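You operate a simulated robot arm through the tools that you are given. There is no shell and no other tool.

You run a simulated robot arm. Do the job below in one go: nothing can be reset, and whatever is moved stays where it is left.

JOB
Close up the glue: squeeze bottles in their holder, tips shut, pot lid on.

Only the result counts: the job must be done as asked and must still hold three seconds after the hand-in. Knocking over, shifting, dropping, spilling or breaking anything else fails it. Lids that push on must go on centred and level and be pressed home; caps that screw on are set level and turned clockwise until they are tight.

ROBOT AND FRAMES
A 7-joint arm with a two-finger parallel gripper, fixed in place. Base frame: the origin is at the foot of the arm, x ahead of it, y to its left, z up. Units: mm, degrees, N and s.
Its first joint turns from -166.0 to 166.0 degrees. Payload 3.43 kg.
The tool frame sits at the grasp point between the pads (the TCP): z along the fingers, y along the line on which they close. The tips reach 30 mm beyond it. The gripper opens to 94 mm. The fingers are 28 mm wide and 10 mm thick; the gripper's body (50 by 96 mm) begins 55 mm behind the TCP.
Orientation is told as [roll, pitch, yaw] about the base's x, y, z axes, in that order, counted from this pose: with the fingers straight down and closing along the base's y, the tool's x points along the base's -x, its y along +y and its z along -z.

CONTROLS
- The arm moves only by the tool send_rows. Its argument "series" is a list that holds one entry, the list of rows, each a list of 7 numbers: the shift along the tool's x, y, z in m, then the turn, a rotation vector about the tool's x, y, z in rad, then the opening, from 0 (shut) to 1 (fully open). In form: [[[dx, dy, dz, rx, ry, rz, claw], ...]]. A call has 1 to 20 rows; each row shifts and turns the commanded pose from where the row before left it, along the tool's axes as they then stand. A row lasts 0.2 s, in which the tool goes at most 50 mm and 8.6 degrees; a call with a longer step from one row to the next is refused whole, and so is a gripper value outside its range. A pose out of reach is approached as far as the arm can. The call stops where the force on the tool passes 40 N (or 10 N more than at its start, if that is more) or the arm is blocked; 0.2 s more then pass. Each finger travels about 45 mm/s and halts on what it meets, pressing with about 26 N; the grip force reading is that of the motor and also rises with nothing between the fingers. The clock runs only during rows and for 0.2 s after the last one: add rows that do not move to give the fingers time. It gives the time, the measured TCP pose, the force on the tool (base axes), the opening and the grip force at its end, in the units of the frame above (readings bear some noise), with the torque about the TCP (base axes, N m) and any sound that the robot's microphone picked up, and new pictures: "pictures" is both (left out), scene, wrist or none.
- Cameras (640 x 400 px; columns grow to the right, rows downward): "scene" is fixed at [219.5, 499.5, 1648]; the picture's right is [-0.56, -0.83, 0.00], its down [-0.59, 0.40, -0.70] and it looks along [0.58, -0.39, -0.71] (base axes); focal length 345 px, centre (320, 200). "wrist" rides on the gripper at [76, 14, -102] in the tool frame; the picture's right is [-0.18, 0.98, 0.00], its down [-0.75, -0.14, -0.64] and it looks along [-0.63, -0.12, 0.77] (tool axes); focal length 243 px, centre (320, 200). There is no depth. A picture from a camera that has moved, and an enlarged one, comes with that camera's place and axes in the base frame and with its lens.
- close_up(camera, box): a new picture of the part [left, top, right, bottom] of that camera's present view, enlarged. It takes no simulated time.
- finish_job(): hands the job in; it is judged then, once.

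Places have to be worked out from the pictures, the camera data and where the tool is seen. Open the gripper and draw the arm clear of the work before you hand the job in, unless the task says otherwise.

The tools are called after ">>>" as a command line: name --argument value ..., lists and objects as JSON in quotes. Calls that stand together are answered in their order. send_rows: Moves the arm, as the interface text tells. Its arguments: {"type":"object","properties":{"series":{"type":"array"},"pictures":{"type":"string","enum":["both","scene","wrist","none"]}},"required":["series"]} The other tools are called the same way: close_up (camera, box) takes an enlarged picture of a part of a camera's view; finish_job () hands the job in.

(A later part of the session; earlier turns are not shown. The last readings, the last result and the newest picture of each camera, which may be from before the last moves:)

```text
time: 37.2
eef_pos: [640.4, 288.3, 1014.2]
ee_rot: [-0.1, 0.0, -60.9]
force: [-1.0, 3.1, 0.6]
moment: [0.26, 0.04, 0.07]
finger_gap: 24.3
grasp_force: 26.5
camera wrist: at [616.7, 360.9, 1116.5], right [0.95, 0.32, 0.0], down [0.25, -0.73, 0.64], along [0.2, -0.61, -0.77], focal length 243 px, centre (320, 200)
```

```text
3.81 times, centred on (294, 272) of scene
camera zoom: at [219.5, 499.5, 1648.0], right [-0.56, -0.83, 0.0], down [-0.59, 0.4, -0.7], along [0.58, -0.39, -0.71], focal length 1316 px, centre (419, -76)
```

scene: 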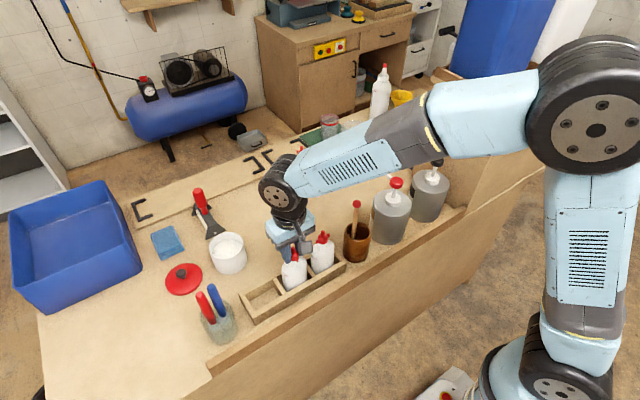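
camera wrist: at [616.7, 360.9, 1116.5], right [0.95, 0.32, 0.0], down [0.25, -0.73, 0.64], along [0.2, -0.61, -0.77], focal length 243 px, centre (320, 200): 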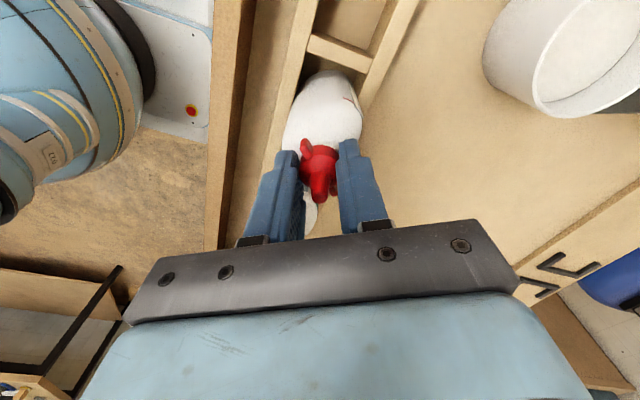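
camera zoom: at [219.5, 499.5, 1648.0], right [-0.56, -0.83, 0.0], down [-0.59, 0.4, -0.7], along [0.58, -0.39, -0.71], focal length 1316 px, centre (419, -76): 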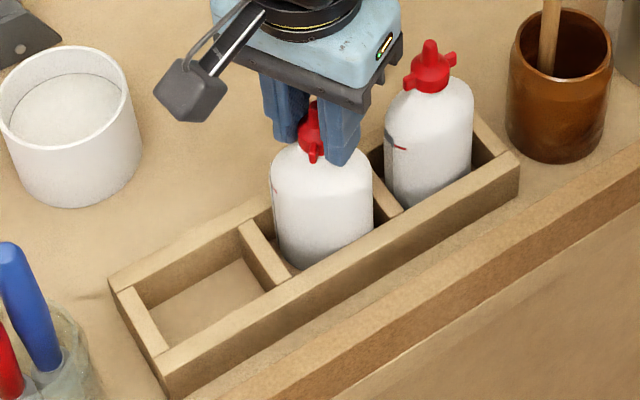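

The cap is now turning clockwise relative to the bottle, and the holder stays still. I continue.

>>> send_rows --series '[[[0, 0, 0, 0, 0, 0.1, 0.0], [0, 0, 0, 0, 0, 0.1, 0.0]]]' --pictures "wrist"

>>> close_up --camera "wrist" --box '[260, 60, 380, 200]'

>>> close_up --camera "scene" --box '[230, 220, 358, 325]'

```text
time: 37.8
eef_pos: [639.7, 288.0, 1015.1]
ee_rot: [0.0, 0.1, -72.4]
force: [1.6, -1.0, -2.8]
moment: [-0.08, -0.15, 0.05]
finger_gap: 23.5
grasp_force: 25.8
camera wrist: at [631.7, 364.3, 1117.4], right [0.99, 0.12, 0.0], down [0.1, -0.76, 0.64], along [0.08, -0.64, -0.77], focal length 243 px, centre (320, 200)
```

wrist: 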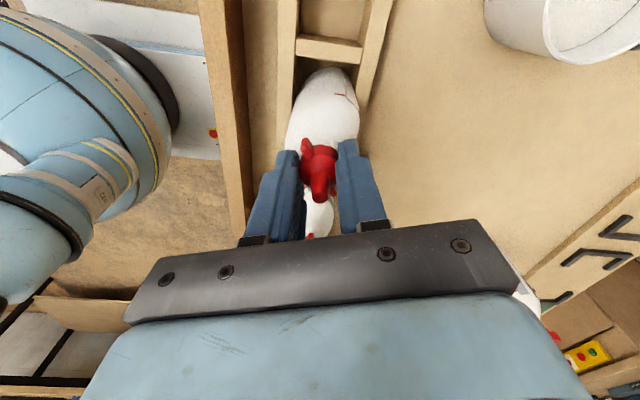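

```text
2.86 times, centred on (320, 130) of wrist
camera zoom: at [631.7, 364.3, 1117.4], right [0.99, 0.12, 0.0], down [0.1, -0.76, 0.64], along [0.08, -0.64, -0.77], focal length 693 px, centre (320, 400)
```

zoom: 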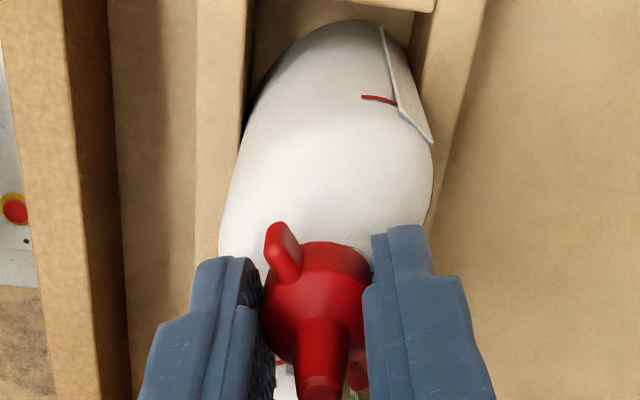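

```text
3.81 times, centred on (294, 272) of scene
camera zoom: at [219.5, 499.5, 1648.0], right [-0.56, -0.83, 0.0], down [-0.59, 0.4, -0.7], along [0.58, -0.39, -0.71], focal length 1316 px, centre (419, -76)
```

zoom: 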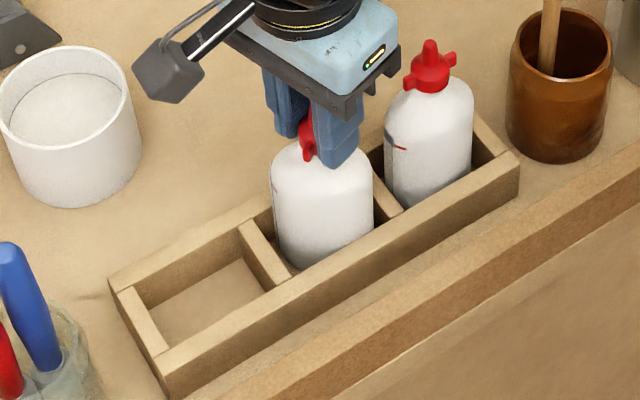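

The cap follows the gripper. As it screws down it pulls lower, so I lower ~1 mm while continuing the turn.

>>> send_rows --series '[[[0, 0, 0.001, 0, 0, 0.1, 0.0], [0, 0, 0.0003, 0, 0, 0.1, 0.0], [0, 0, 0.0003, 0, 0, 0.1, 0.0]]]' --pictures "wrist"

>>> close_up --camera "wrist" --box '[260, 60, 380, 200]'

>>> close_up --camera "scene" --box '[230, 220, 358, 325]'

```text
time: 38.6
eef_pos: [641.2, 288.3, 1013.4]
ee_rot: [0.0, 0.1, -89.5]
force: [0.6, 3.5, 10.2]
moment: [0.38, 0.0, 0.04]
finger_gap: 23.3
grasp_force: 26.3
camera wrist: at [655.1, 363.6, 1116.7], right [0.98, -0.17, 0.0], down [-0.13, -0.76, 0.64], along [-0.11, -0.63, -0.77], focal length 243 px, centre (320, 200)
```

wrist: 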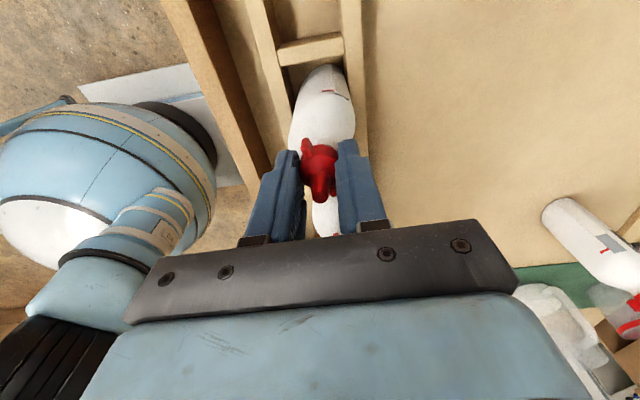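

```text
2.86 times, centred on (320, 130) of wrist
camera zoom: at [655.1, 363.6, 1116.7], right [0.98, -0.17, 0.0], down [-0.13, -0.76, 0.64], along [-0.11, -0.63, -0.77], focal length 693 px, centre (320, 400)
```

zoom: 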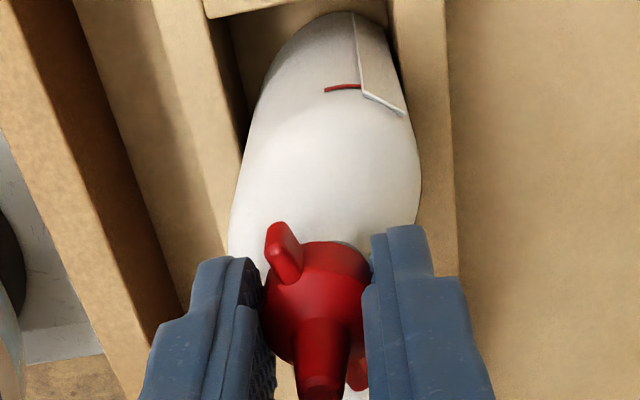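

```text
3.81 times, centred on (294, 272) of scene
camera zoom: at [219.5, 499.5, 1648.0], right [-0.56, -0.83, 0.0], down [-0.59, 0.4, -0.7], along [0.58, -0.39, -0.71], focal length 1316 px, centre (419, -76)
```

zoom: 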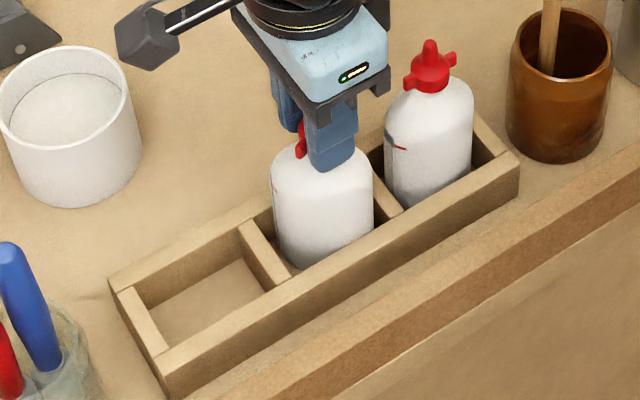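

The cap keeps turning with low torque. I continue clockwise.

>>> send_rows --series '[[[0, 0, 0, 0, 0, 0.1, 0.0], [0, 0, 0, 0, 0, 0.1, 0.0], [0, 0, 0, 0, 0, 0.1, 0.0], [0, 0, 0, 0, 0, 0.1, 0.0]]]' --pictures "wrist"

>>> close_up --camera "wrist" --box '[260, 60, 380, 200]'

>>> close_up --camera "scene" --box '[230, 220, 358, 325]'

```text
time: 39.6
eef_pos: [642.0, 288.3, 1014.3]
ee_rot: [0.0, 0.1, -112.5]
force: [7.6, 2.5, 20.2]
moment: [-0.01, -0.27, 0.03]
finger_gap: 23.1
grasp_force: 25.7
camera wrist: at [683.8, 352.3, 1116.4], right [0.84, -0.54, 0.0], down [-0.42, -0.64, 0.64], along [-0.35, -0.54, -0.77], focal length 243 px, centre (320, 200)
```

wrist: 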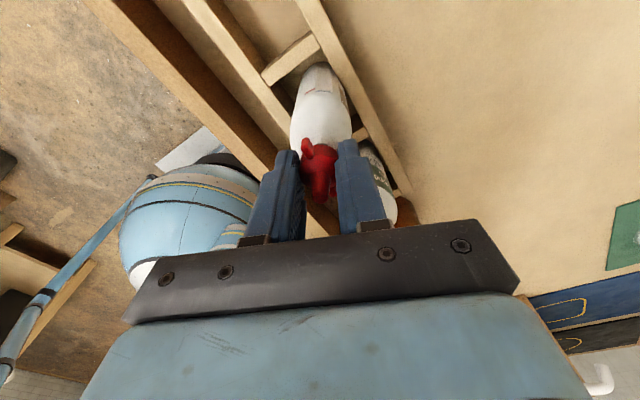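

```text
2.86 times, centred on (320, 130) of wrist
camera zoom: at [683.8, 352.3, 1116.4], right [0.84, -0.54, 0.0], down [-0.42, -0.64, 0.64], along [-0.35, -0.54, -0.77], focal length 693 px, centre (320, 400)
```

zoom: 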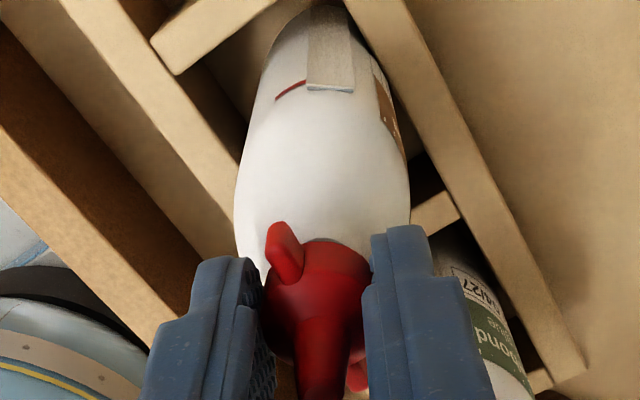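

```text
3.81 times, centred on (294, 272) of scene
camera zoom: at [219.5, 499.5, 1648.0], right [-0.56, -0.83, 0.0], down [-0.59, 0.4, -0.7], along [0.58, -0.39, -0.71], focal length 1316 px, centre (419, -76)
```

zoom: 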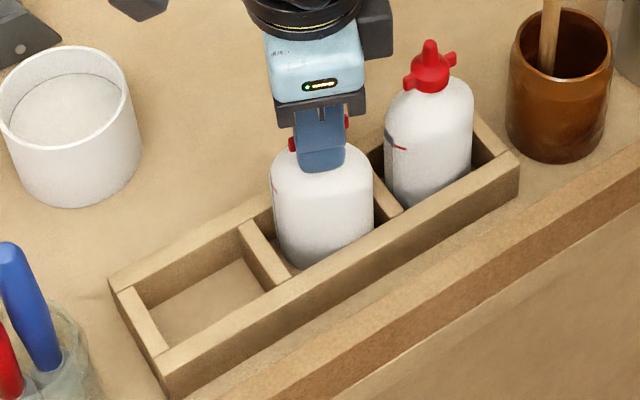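

The cap has now turned roughly 50° relative to the bottle. The vertical load has grown to 20 N, so I ease up 0.7 mm and keep turning.

>>> send_rows --series '[[[0, 0, -0.0007, 0, 0, 0.1, 0.0], [0, 0, 0, 0, 0, 0.1, 0.0], [0, 0, 0, 0, 0, 0.1, 0.0]]]' --pictures "wrist"

>>> close_up --camera "wrist" --box '[260, 60, 380, 200]'

>>> close_up --camera "scene" --box '[230, 220, 358, 325]'

```text
time: 40.4
eef_pos: [642.5, 288.3, 1012.8]
ee_rot: [-0.1, -0.1, -129.6]
force: [5.5, 1.9, 4.0]
moment: [0.17, -0.46, 0.01]
finger_gap: 23.1
grasp_force: 25.9
camera wrist: at [701.5, 337.3, 1116.1], right [0.64, -0.77, 0.0], down [-0.59, -0.49, 0.64], along [-0.49, -0.41, -0.77], focal length 243 px, centre (320, 200)
```

wrist: 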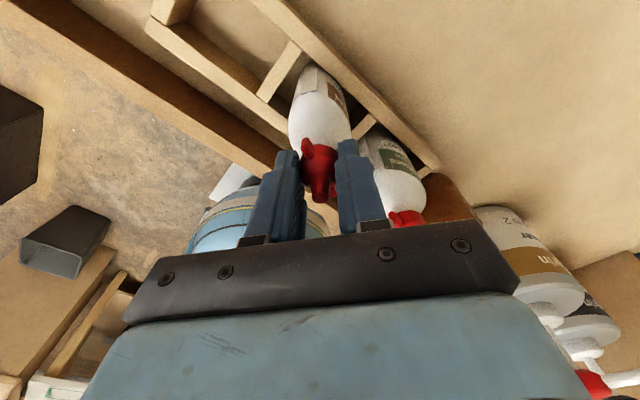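

```text
2.86 times, centred on (320, 130) of wrist
camera zoom: at [701.5, 337.3, 1116.1], right [0.64, -0.77, 0.0], down [-0.59, -0.49, 0.64], along [-0.49, -0.41, -0.77], focal length 693 px, centre (320, 400)
```

zoom: 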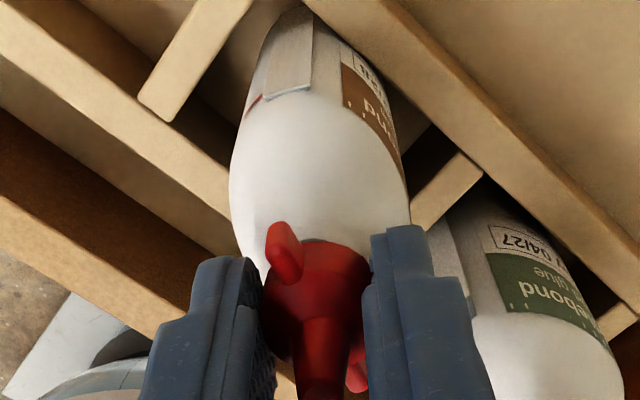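

```text
3.81 times, centred on (294, 272) of scene
camera zoom: at [219.5, 499.5, 1648.0], right [-0.56, -0.83, 0.0], down [-0.59, 0.4, -0.7], along [0.58, -0.39, -0.71], focal length 1316 px, centre (419, -76)
```

zoom: 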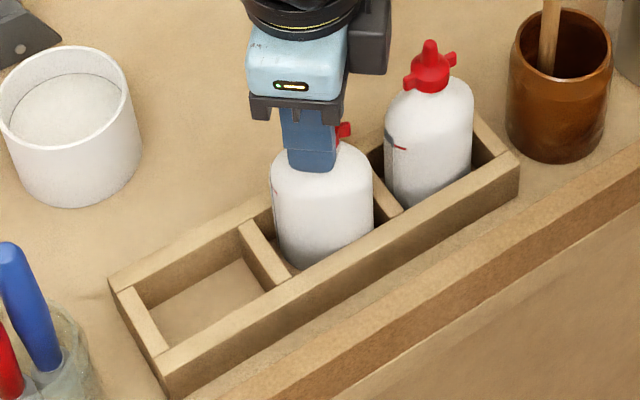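

Still turning freely, no joint limit yet. I continue in short portions and watch for the torque to rise at the tight stop.

>>> send_rows --series '[[[0, 0, 0, 0, 0, 0.09, 0.0], [0, 0, 0, 0, 0, 0.09, 0.0], [0, 0, 0, 0, 0, 0.09, 0.0]]]' --pictures "wrist"

>>> close_up --camera "wrist" --box '[260, 60, 380, 200]'

>>> close_up --camera "scene" --box '[230, 220, 358, 325]'

```text
time: 41.2
eef_pos: [641.5, 286.8, 1013.1]
ee_rot: [-0.1, 0.0, -144.9]
force: [2.4, -1.8, 7.2]
moment: [-0.27, 0.07, 0.31]
finger_gap: 23.2
grasp_force: 26.2
camera wrist: at [712.6, 318.7, 1116.0], right [0.41, -0.91, 0.0], down [-0.7, -0.32, 0.64], along [-0.59, -0.27, -0.77], focal length 243 px, centre (320, 200)
```

wrist: 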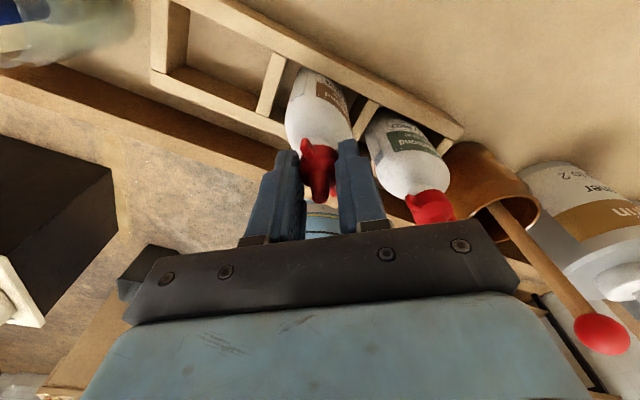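

```text
2.86 times, centred on (320, 130) of wrist
camera zoom: at [712.6, 318.7, 1116.0], right [0.41, -0.91, 0.0], down [-0.7, -0.32, 0.64], along [-0.59, -0.27, -0.77], focal length 693 px, centre (320, 400)
```

zoom: 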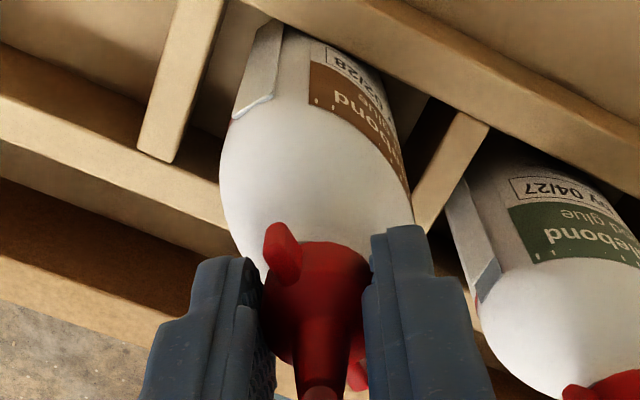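

```text
3.81 times, centred on (294, 272) of scene
camera zoom: at [219.5, 499.5, 1648.0], right [-0.56, -0.83, 0.0], down [-0.59, 0.4, -0.7], along [0.58, -0.39, -0.71], focal length 1316 px, centre (419, -76)
```

zoom: 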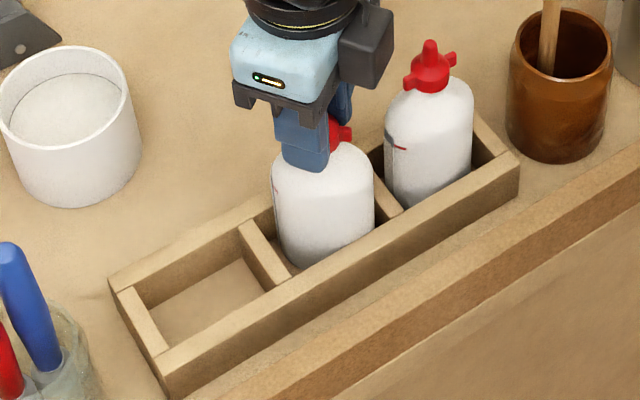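

Torque about z jumped to 0.31 N·m, and the wing now points along the bottle's wide axis like on C, which looks like the tight stop. I confirm with a small extra turn.

>>> send_rows --series '[[[0, 0, 0, 0, 0, 0.04, 0.0], [0, 0, 0, 0, 0, 0.03, 0.0]]]' --pictures "wrist"

>>> close_up --camera "wrist" --box '[260, 60, 380, 200]'

>>> close_up --camera "scene" --box '[230, 220, 358, 325]'

```text
time: 41.8
eef_pos: [642.0, 286.8, 1013.7]
ee_rot: [0.0, -0.1, -149.1]
force: [2.4, 0.6, 3.7]
moment: [-0.06, 0.09, 0.26]
finger_gap: 23.7
grasp_force: 25.9
camera wrist: at [714.5, 313.7, 1115.9], right [0.35, -0.94, 0.0], down [-0.72, -0.27, 0.64], along [-0.6, -0.22, -0.77], focal length 243 px, centre (320, 200)
```

wrist: 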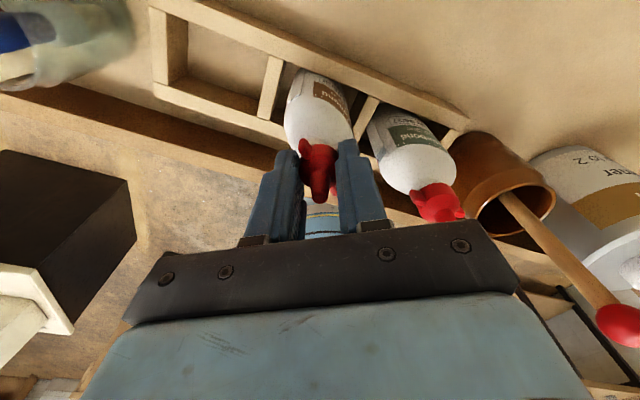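

```text
2.86 times, centred on (320, 130) of wrist
camera zoom: at [714.5, 313.7, 1115.9], right [0.35, -0.94, 0.0], down [-0.72, -0.27, 0.64], along [-0.6, -0.22, -0.77], focal length 693 px, centre (320, 400)
```

zoom: 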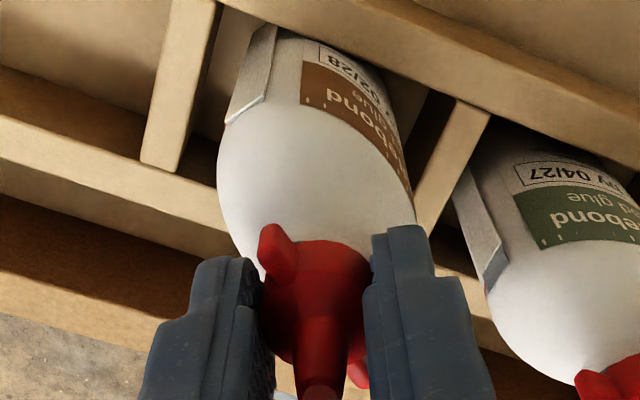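

```text
3.81 times, centred on (294, 272) of scene
camera zoom: at [219.5, 499.5, 1648.0], right [-0.56, -0.83, 0.0], down [-0.59, 0.4, -0.7], along [0.58, -0.39, -0.71], focal length 1316 px, centre (419, -76)
```

zoom: 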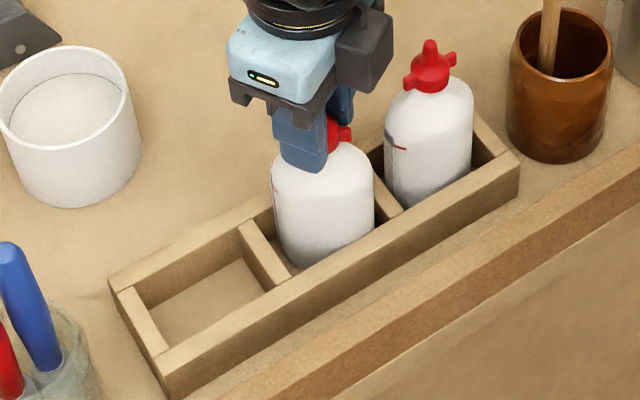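

The cap has stopped turning (it slips in the pads, torque stays ~0.26), so A's tip is tight. I release the cap and rise to check; the bottle sits about 35° skewed in its slot, which I'll straighten by gripping its body.

>>> send_rows --series '[[[0, 0, 0, 0, 0, 0, 0.4], [0, 0, 0, 0, 0, 0, 0.6], [0, 0, 0, 0, 0, 0, 0.6], [0, 0, -0.02, 0, 0, 0, 0.6], [0, 0, -0.03, 0, 0, 0, 0.75], [0, 0, -0.03, 0, 0, 0, 0.75], [0, 0, 0, 0, 0, -0.1, 0.75], [0, 0, 0, 0, 0, -0.1, 0.75], [0, 0, 0, 0, 0, -0.1, 0.75], [0, 0, 0, 0, 0, -0.1, 0.75], [0, 0, 0, 0, 0, 0, 0.75]]]'

>>> close_up --camera "wrist" --box '[220, 0, 420, 180]'

>>> close_up --camera "scene" --box '[262, 220, 342, 280]'

```text
time: 44.2
eef_pos: [641.2, 288.6, 1093.7]
ee_rot: [0.0, 0.1, -126.0]
force: [0.3, 0.6, -0.3]
moment: [0.01, 0.0, 0.04]
finger_gap: 70.6
grasp_force: 0.0
camera wrist: at [697.9, 341.7, 1196.3], right [0.69, -0.73, 0.0], down [-0.56, -0.53, 0.64], along [-0.47, -0.44, -0.77], focal length 243 px, centre (320, 200)
```

scene: 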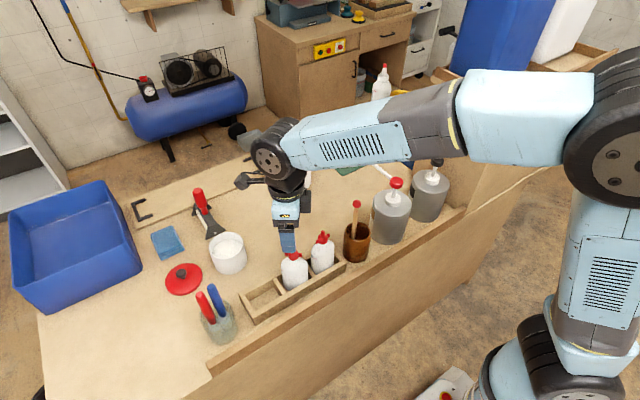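
wrist: 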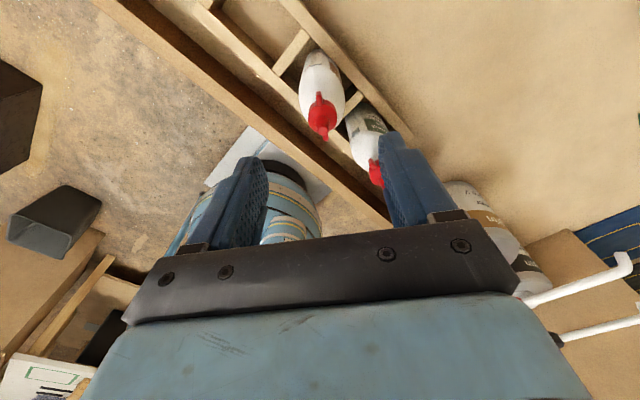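

```text
2.22 times, centred on (320, 90) of wrist
camera zoom: at [697.9, 341.7, 1196.3], right [0.69, -0.73, 0.0], down [-0.56, -0.53, 0.64], along [-0.47, -0.44, -0.77], focal length 539 px, centre (320, 444)
```

zoom: 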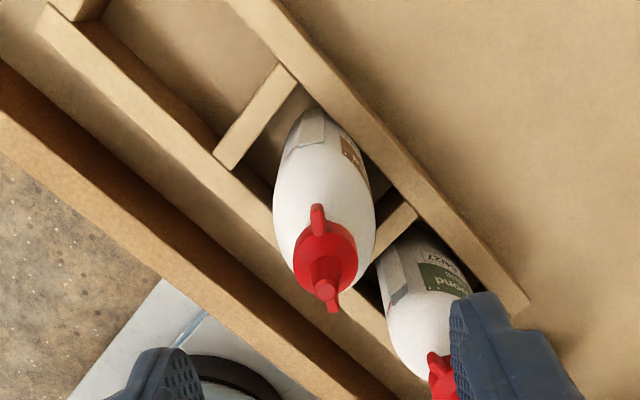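

```text
6.67 times, centred on (302, 250) of scene
camera zoom: at [219.5, 499.5, 1648.0], right [-0.56, -0.83, 0.0], down [-0.59, 0.4, -0.7], along [0.58, -0.39, -0.71], focal length 2303 px, centre (440, -133)
```

zoom: 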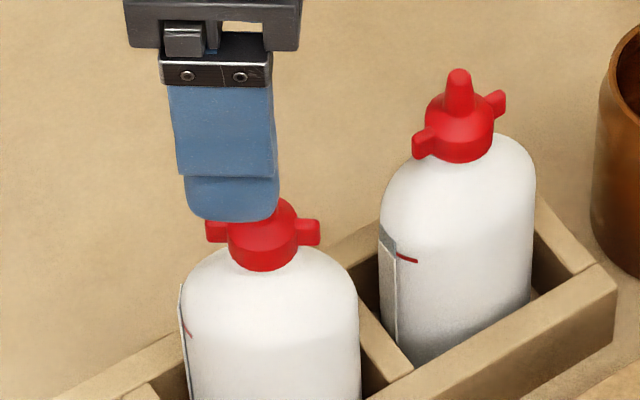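

A's wings now line up with its wide axis and the cap sits down like C's. The bottle is skewed about −26°, so I turn to yaw −116, lower around the body and grip its narrow sides to straighten it.

>>> send_rows --series '[[[0, 0, 0, 0, 0, -0.0875, 0.75], [0, 0, 0, 0, 0, -0.0875, 0.75], [0, 0, 0.03, 0, 0, 0, 0.75], [0, 0, 0.03, 0, 0, 0, 0.75], [0, 0, 0.03, 0, 0, 0, 0.75], [0, 0, 0.02, 0, 0, 0, 0.75], [0, 0, 0, 0, 0, 0, 0.75], [0, 0, 0, 0, 0, 0, 0.55], [0, 0, 0, 0, 0, 0, 0.35], [0, 0, 0, 0, 0, 0, 0.3], [0, 0, 0, 0, 0, 0, 0.3]]]'

>>> close_up --camera "wrist" --box '[220, 30, 420, 210]'

```text
time: 46.6
eef_pos: [640.3, 288.9, 985.1]
ee_rot: [0.0, 0.0, -115.9]
force: [4.1, 0.7, 5.5]
moment: [0.14, -0.16, 0.0]
finger_gap: 43.1
grasp_force: 25.9
camera wrist: at [687.1, 350.2, 1087.7], right [0.8, -0.6, 0.0], down [-0.46, -0.62, 0.64], along [-0.38, -0.51, -0.77], focal length 243 px, centre (320, 200)
```

scene: 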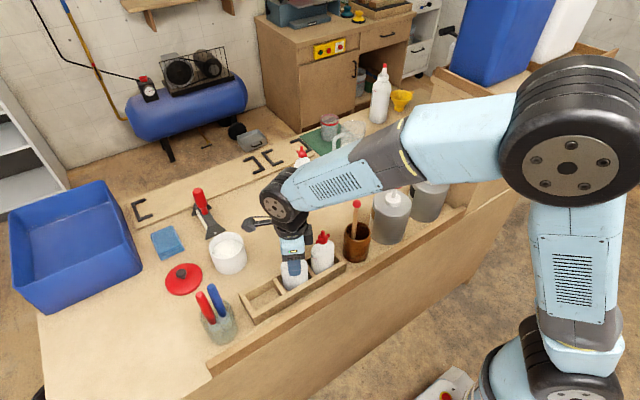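
wrist: 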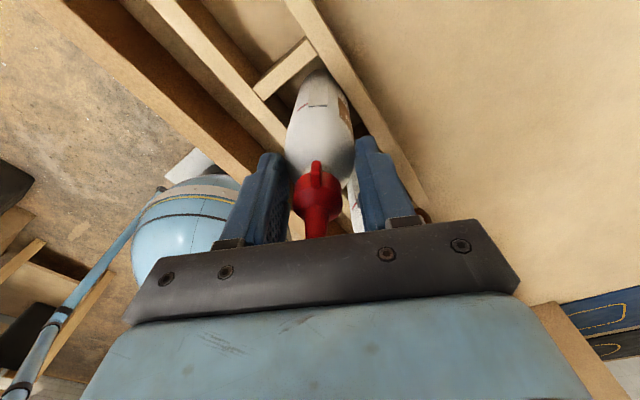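

```text
2.22 times, centred on (320, 120) of wrist
camera zoom: at [687.1, 350.2, 1087.7], right [0.8, -0.6, 0.0], down [-0.46, -0.62, 0.64], along [-0.38, -0.51, -0.77], focal length 539 px, centre (320, 378)
```

zoom: 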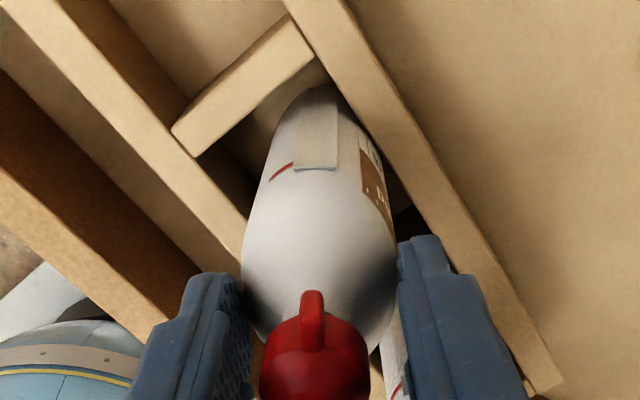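

The pads aligned on the body at 43 mm. I rotate it back to yaw −90 (straight) and release.

>>> send_rows --series '[[[0, 0, 0, 0, 0, -0.113, 0.3], [0, 0, 0, 0, 0, -0.113, 0.3], [0, 0, 0, 0, 0, -0.113, 0.3], [0, 0, 0, 0, 0, -0.113, 0.3], [0, 0, 0, 0, 0, 0, 0.3]]]'

>>> close_up --camera "wrist" --box '[220, 30, 420, 210]'

>>> close_up --camera "scene" --box '[230, 220, 358, 325]'

```text
time: 47.8
eef_pos: [639.2, 287.4, 985.7]
ee_rot: [-0.1, -0.1, -90.2]
force: [-9.4, 1.9, 28.6]
moment: [-0.36, 0.79, -0.1]
finger_gap: 42.0
grasp_force: 25.5
camera wrist: at [654.6, 362.7, 1088.2], right [0.98, -0.18, 0.0], down [-0.14, -0.75, 0.64], along [-0.12, -0.63, -0.77], focal length 243 px, centre (320, 200)
```

scene: 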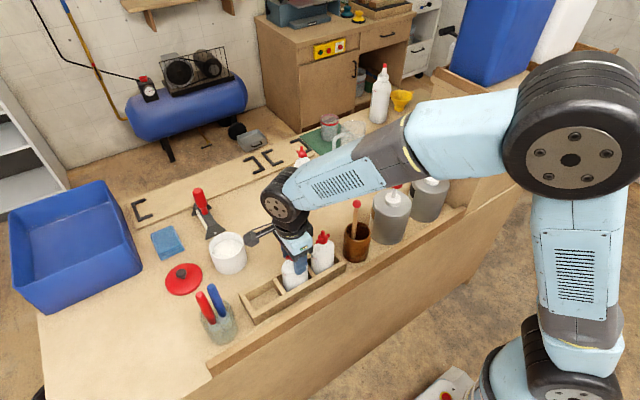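
wrist: 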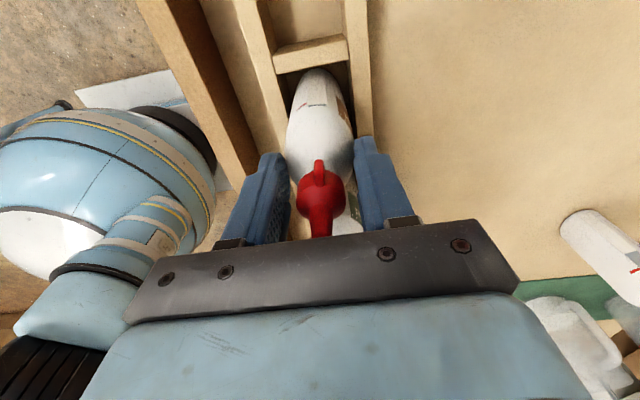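

```text
2.22 times, centred on (320, 120) of wrist
camera zoom: at [654.6, 362.7, 1088.2], right [0.98, -0.18, 0.0], down [-0.14, -0.75, 0.64], along [-0.12, -0.63, -0.77], focal length 539 px, centre (320, 378)
```

zoom: 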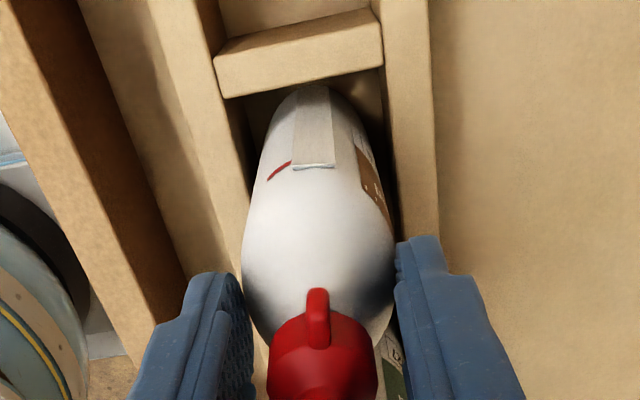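

```text
3.81 times, centred on (294, 272) of scene
camera zoom: at [219.5, 499.5, 1648.0], right [-0.56, -0.83, 0.0], down [-0.59, 0.4, -0.7], along [0.58, -0.39, -0.71], focal length 1316 px, centre (419, -76)
```

zoom: 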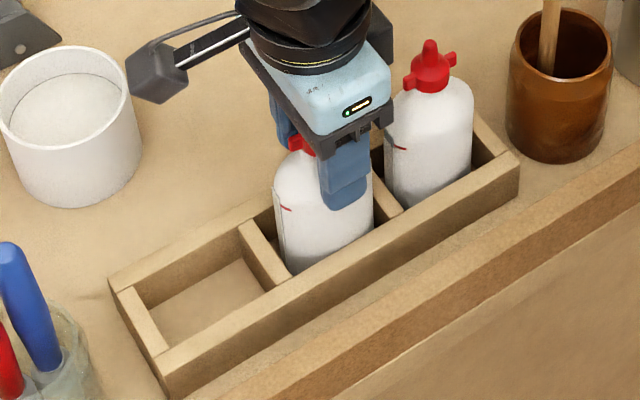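

The bottle is straight but I read a 28 N downward load. I ease up 1 mm steps to unload it before opening.

>>> send_rows --series '[[[0, 0, -0.001, 0, 0, 0, 0.3], [0, 0, 0, 0, 0, 0, 0.3]]]' --pictures "none"

```text
time: 48.4
eef_pos: [640.3, 287.8, 986.7]
ee_rot: [0.0, -0.1, -90.1]
force: [-7.1, 0.3, 22.0]
moment: [-0.4, 0.63, -0.07]
finger_gap: 41.8
grasp_force: 26.0
```

>>> send_rows --series '[[[0, 0, 0, 0, 0, 0, 0.48], [0, 0, 0, 0, 0, 0, 0.6], [0, 0, 0, 0, 0, 0, 0.75], [0, 0, 0, 0, 0, 0, 0.75], [0, 0, -0.03, 0, 0, 0, 0.75], [0, 0, -0.04, 0, 0, 0, 0.75], [0, 0, -0.03, 0, 0, 0, 0.75], [0, 0, 0, 0, 0, 0, 0.75]]]'

>>> close_up --camera "wrist" --box '[240, 0, 400, 200]'

>>> close_up --camera "scene" --box '[230, 220, 358, 325]'

```text
time: 50.2
eef_pos: [641.9, 285.8, 1083.0]
ee_rot: [0.1, 0.0, -90.1]
force: [0.0, -0.4, -0.4]
moment: [0.02, 0.06, 0.03]
finger_gap: 70.5
grasp_force: 0.0
camera wrist: at [655.6, 361.5, 1185.5], right [0.98, -0.19, 0.0], down [-0.14, -0.75, 0.64], along [-0.12, -0.63, -0.77], focal length 243 px, centre (320, 200)
```

scene: 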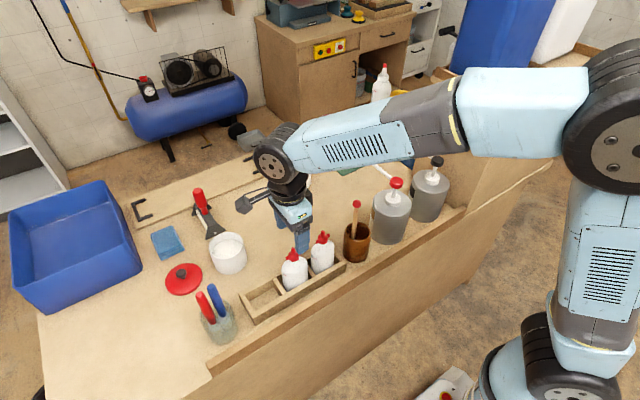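
wrist: 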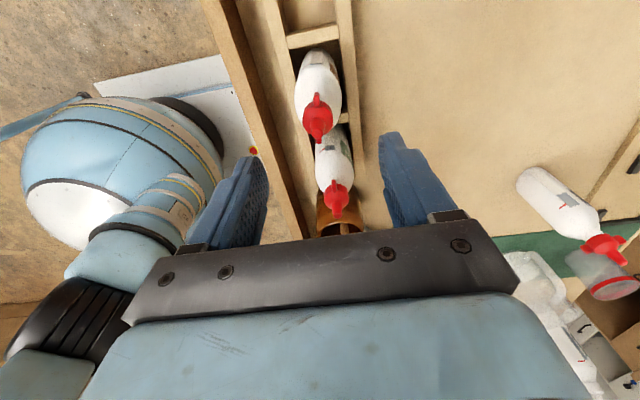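

```text
2.00 times, centred on (320, 100) of wrist
camera zoom: at [655.6, 361.5, 1185.5], right [0.98, -0.19, 0.0], down [-0.14, -0.75, 0.64], along [-0.12, -0.63, -0.77], focal length 485 px, centre (320, 400)
```

zoom: 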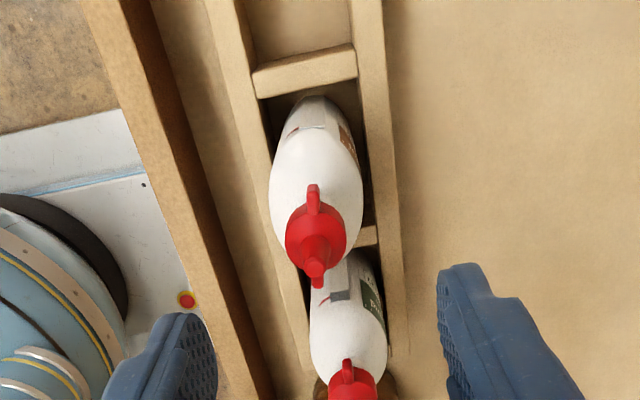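

```text
3.81 times, centred on (294, 272) of scene
camera zoom: at [219.5, 499.5, 1648.0], right [-0.56, -0.83, 0.0], down [-0.59, 0.4, -0.7], along [0.58, -0.39, -0.71], focal length 1316 px, centre (419, -76)
```

zoom: 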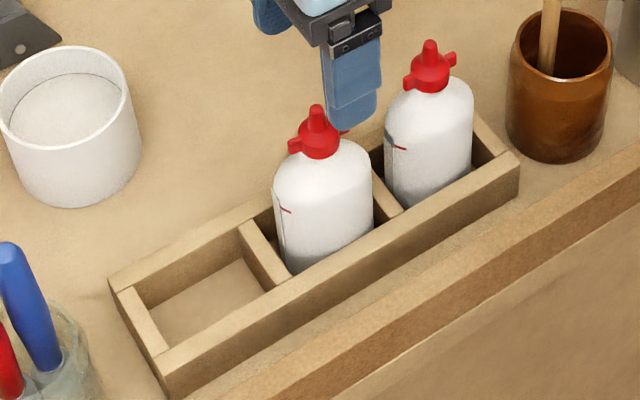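

A now looks just like C: straight, wings along the wide axis, and the holder unmoved. I compare the caps of A and C closely to be sure C is also screwed down fully.

>>> close_up --camera "scene" --box '[296, 240, 328, 264]'

>>> close_up --camera "scene" --box '[306, 225, 338, 249]'

>>> close_up --camera "wrist" --box '[296, 85, 346, 145]'

>>> close_up --camera "wrist" --box '[310, 155, 370, 220]'

```text
16.00 times, centred on (312, 252) of scene
camera zoom: at [219.5, 499.5, 1648.0], right [-0.56, -0.83, 0.0], down [-0.59, 0.4, -0.7], along [0.58, -0.39, -0.71], focal length 5526 px, centre (448, -632)
```

zoom: 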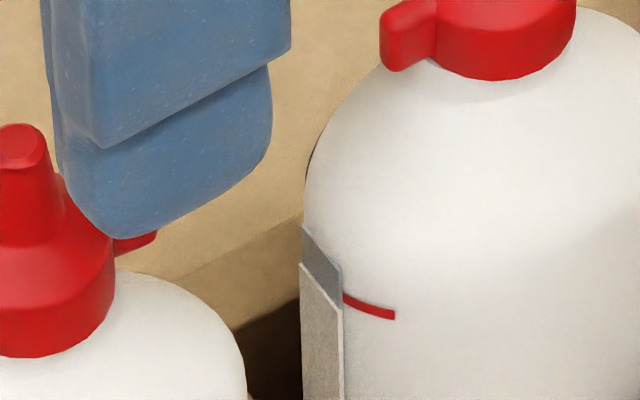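

```text
16.00 times, centred on (322, 237) of scene
camera zoom: at [219.5, 499.5, 1648.0], right [-0.56, -0.83, 0.0], down [-0.59, 0.4, -0.7], along [0.58, -0.39, -0.71], focal length 5526 px, centre (288, -392)
```

zoom: 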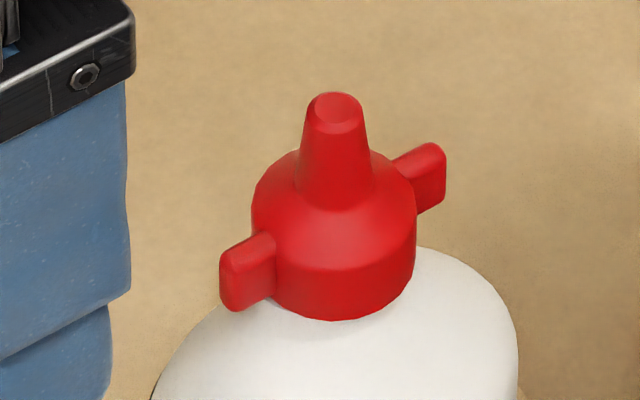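

```text
6.67 times, centred on (321, 115) of wrist
camera zoom: at [655.6, 361.5, 1185.5], right [0.98, -0.19, 0.0], down [-0.14, -0.75, 0.64], along [-0.12, -0.63, -0.77], focal length 1618 px, centre (313, 767)
```

zoom: 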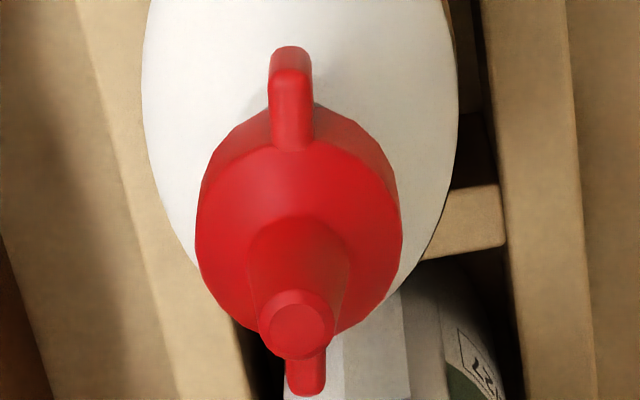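

```text
6.15 times, centred on (340, 188) of wrist
camera zoom: at [655.6, 361.5, 1185.5], right [0.98, -0.19, 0.0], down [-0.14, -0.75, 0.64], along [-0.12, -0.63, -0.77], focal length 1493 px, centre (197, 277)
```

zoom: 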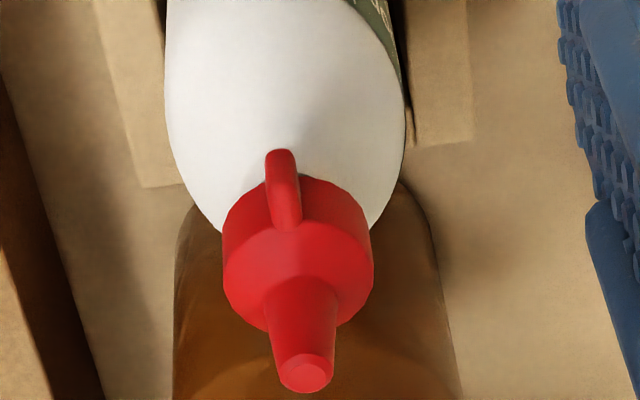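

Both caps look seated alike, so C is taken as shut. Bottle B's tip is near (953,72) and its wings and narrow axis lie at about 27° azimuth, so I turn to yaw −63 and fly over it at z≈1110, clear of the pumps and jug.

>>> send_rows --series '[[[0, 0, -0.02, 0, 0, -0.1178, 0.9], [0, 0, -0.01, 0, 0, -0.1178, 1], [0, 0, 0, 0, 0, -0.1178, 1], [0, 0, 0, 0, 0, -0.1178, 1], [-0.0369, 0.02, 0, 0, 0, 0, 1], [-0.0369, 0.02, 0, 0, 0, 0, 1], [-0.0369, 0.02, 0, 0, 0, 0, 1], [-0.0369, 0.02, 0, 0, 0, 0, 1], [-0.0369, 0.02, 0, 0, 0, 0, 1], [-0.0369, 0.02, 0, 0, 0, 0, 1], [-0.0369, 0.02, 0, 0, 0, 0, 1], [-0.0369, 0.02, 0, 0, 0, 0, 1], [-0.0367, 0.0199, 0, 0, 0, 0, 1], [0, 0, 0, 0, 0, 0, 1], [0, 0, 0, 0, 0, 0, 1]]]'

```text
time: 53.4
eef_pos: [953.5, 72.0, 1114.5]
ee_rot: [0.0, -0.1, -63.1]
force: [0.4, 0.4, 0.3]
moment: [0.03, 0.0, -0.01]
finger_gap: 93.9
grasp_force: 0.0
camera wrist: at [931.1, 145.6, 1217.4], right [0.96, 0.28, 0.0], down [0.22, -0.74, 0.64], along [0.18, -0.62, -0.77], focal length 243 px, centre (320, 200)
```

scene: 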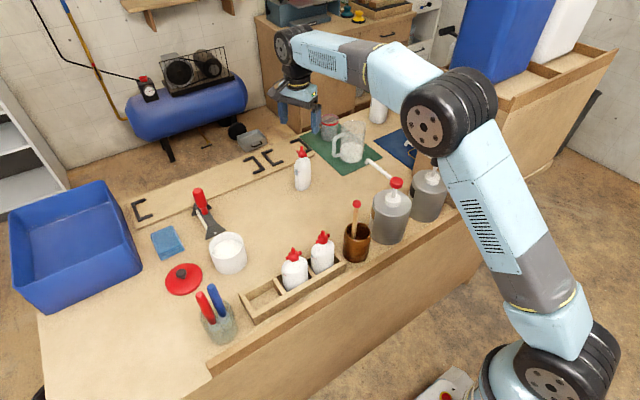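
wrist: 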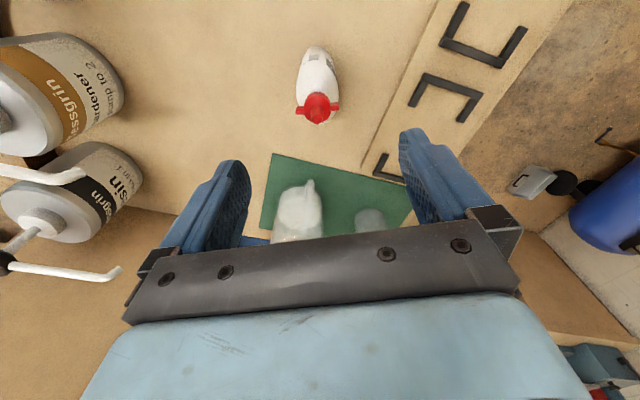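

Reach is fine and B is between the fingers. I zoom in to measure its position and orientation.

>>> close_up --camera "wrist" --box '[268, 35, 368, 135]'

>>> close_up --camera "scene" --box '[230, 225, 358, 325]'

```text
4.00 times, centred on (318, 85) of wrist
camera zoom: at [931.1, 145.6, 1217.4], right [0.96, 0.28, 0.0], down [0.22, -0.74, 0.64], along [0.18, -0.62, -0.77], focal length 970 px, centre (328, 660)
```

zoom: 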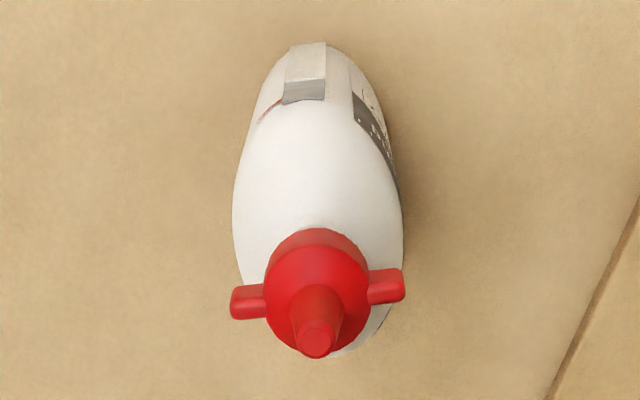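

```text
4.00 times, centred on (294, 275) of scene
camera zoom: at [219.5, 499.5, 1648.0], right [-0.56, -0.83, 0.0], down [-0.59, 0.4, -0.7], along [0.58, -0.39, -0.71], focal length 1382 px, centre (424, -100)
```

zoom: 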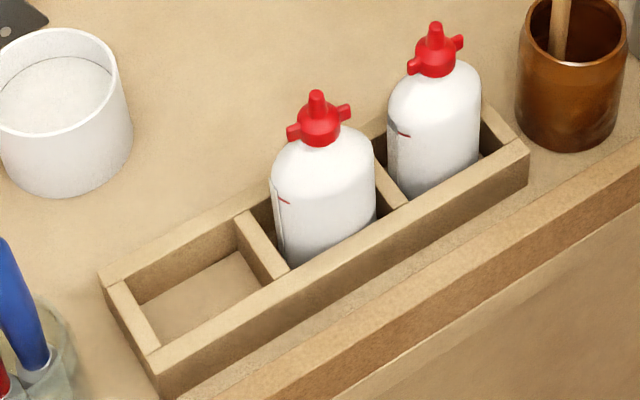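

B's tip is at about (950.5,70.4) and its narrow axis at ~23.5°. I correct yaw by −3.5° and position by 3 mm, then descend partway.

>>> send_rows --series '[[[0, -0.003, 0, 0, 0, 0.061, 1], [0, 0, 0.03, 0, 0, 0, 1], [0, 0, 0.03, 0, 0, 0, 1], [0, 0, 0.014, 0, 0, 0, 1], [0, 0, 0, 0, 0, 0, 1], [0, 0, 0, 0, 0, 0, 1]]]' --pictures "wrist"

>>> close_up --camera "wrist" --box '[248, 45, 388, 185]'

```text
time: 54.8
eef_pos: [950.0, 70.0, 1040.6]
ee_rot: [-0.1, 0.0, -66.7]
force: [-0.3, 0.1, -0.6]
moment: [-0.03, -0.02, 0.0]
finger_gap: 93.9
grasp_force: 0.1
camera wrist: at [933.8, 145.6, 1142.8], right [0.98, 0.22, 0.0], down [0.17, -0.75, 0.64], along [0.14, -0.63, -0.77], focal length 243 px, centre (320, 200)
```

wrist: 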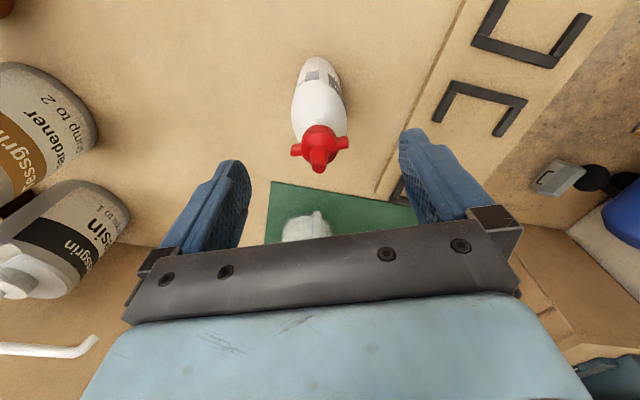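

```text
2.86 times, centred on (318, 115) of wrist
camera zoom: at [933.8, 145.6, 1142.8], right [0.98, 0.22, 0.0], down [0.17, -0.75, 0.64], along [0.14, -0.63, -0.77], focal length 693 px, centre (326, 443)
```

zoom: 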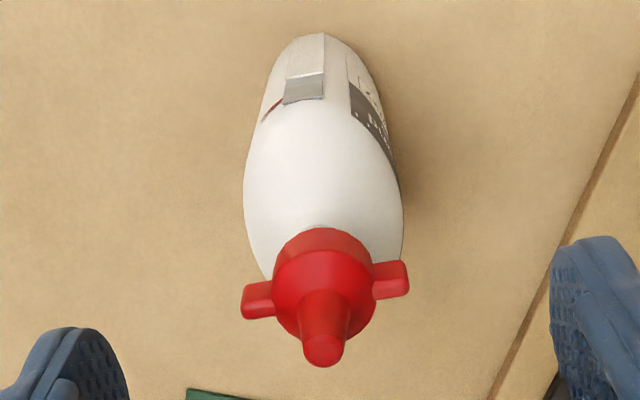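

Centred within 1 mm. I descend to TCP z≈976 (palm ~10 mm above the tip) and close on B's body.

>>> send_rows --series '[[[0.001, -0.001, 0.02, 0, 0, 0, 1], [0, 0, 0.02, 0, 0, 0, 1], [0, 0, 0.015, 0, 0, 0, 1], [0, 0, 0.009, 0, 0, 0, 1], [0, 0, 0, 0, 0, 0, 1], [0, 0, 0, 0, 0, 0, 0.7], [0, 0, 0, 0, 0, 0, 0.5], [0, 0, 0, 0, 0, 0, 0.3], [0, 0, 0, 0, 0, 0, 0.3], [0, 0, 0, 0, 0, 0, 0.3], [0, 0, 0, 0, 0, 0, 0.3]]]'

>>> close_up --camera "wrist" --box '[220, 50, 420, 230]'

```text
time: 57.2
eef_pos: [948.1, 73.0, 979.1]
ee_rot: [0.1, 0.0, -66.6]
force: [0.9, 0.3, -0.2]
moment: [-0.03, -0.05, -0.01]
finger_gap: 43.0
grasp_force: 25.8
camera wrist: at [931.7, 148.4, 1080.9], right [0.98, 0.22, 0.0], down [0.17, -0.75, 0.64], along [0.14, -0.63, -0.77], focal length 243 px, centre (320, 200)
```

scene: 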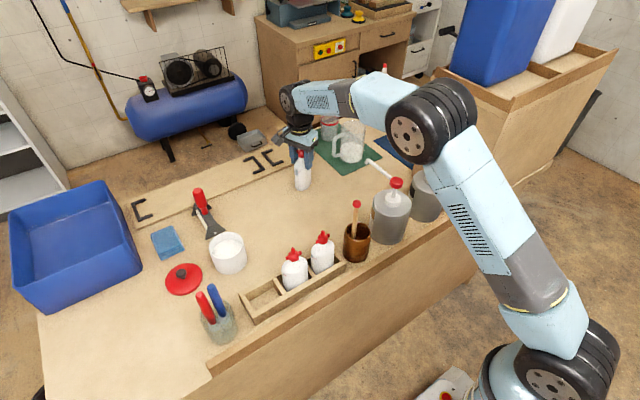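
wrist: 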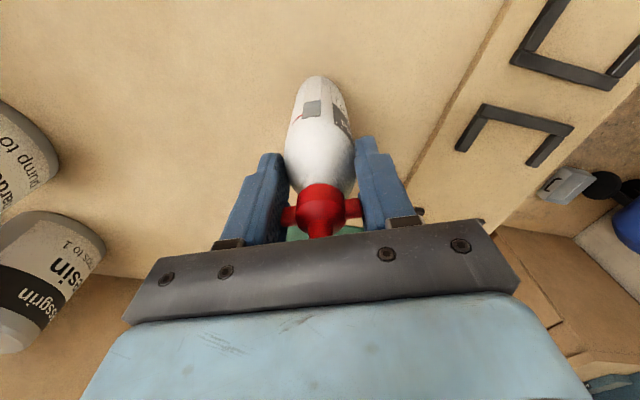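

```text
2.22 times, centred on (320, 140) of wrist
camera zoom: at [931.7, 148.4, 1080.9], right [0.98, 0.22, 0.0], down [0.17, -0.75, 0.64], along [0.14, -0.63, -0.77], focal length 539 px, centre (320, 333)
```

zoom: 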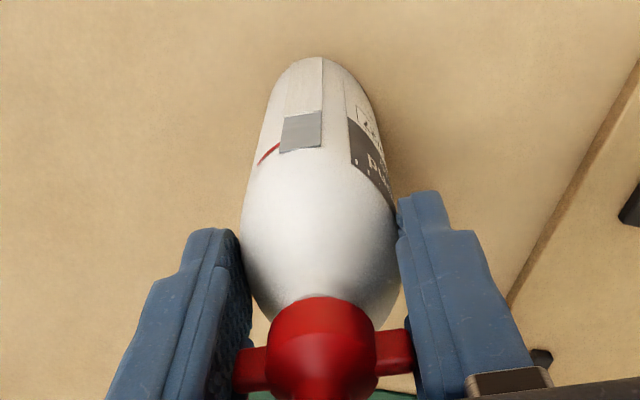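

B is gripped at 43 mm (bottle ~2.5 mm off the TCP along the tool's −x). I lift it straight up about 100 mm and turn to yaw −90.

>>> send_rows --series '[[[0, 0, -0.01, 0, 0, 0, 0.3], [0, 0, -0.02, 0, 0, 0, 0.3], [0, 0, -0.03, 0, 0, 0, 0.3], [0, 0, -0.04, 0, 0, 0, 0.3], [0, 0, 0, 0, 0, 0.102, 0.3], [0, 0, 0, 0, 0, 0.102, 0.3], [0, 0, 0, 0, 0, 0.102, 0.3], [0, 0, 0, 0, 0, 0.102, 0.3], [0, 0, 0, 0, 0, 0, 0.3]]]'

```text
time: 59.2
eef_pos: [946.1, 71.8, 1076.0]
ee_rot: [0.0, 0.0, -90.1]
force: [0.5, -0.2, -1.5]
moment: [0.01, 0.0, -0.03]
finger_gap: 42.7
grasp_force: 25.8
camera wrist: at [962.7, 147.7, 1178.5], right [0.98, -0.19, 0.0], down [-0.14, -0.75, 0.64], along [-0.12, -0.63, -0.77], focal length 243 px, centre (320, 200)
```

scene: 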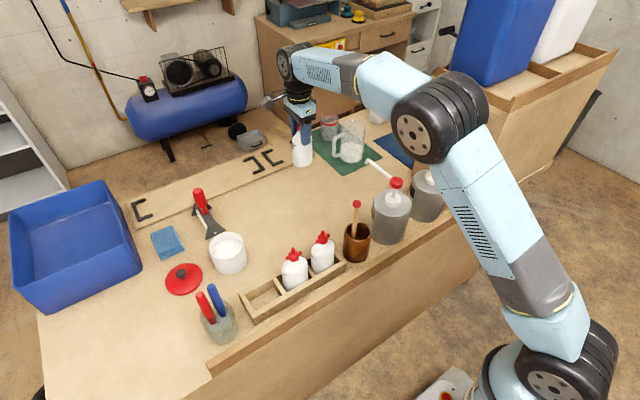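
wrist: 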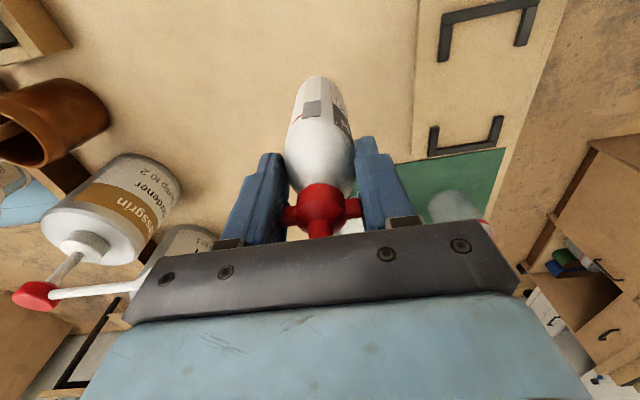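

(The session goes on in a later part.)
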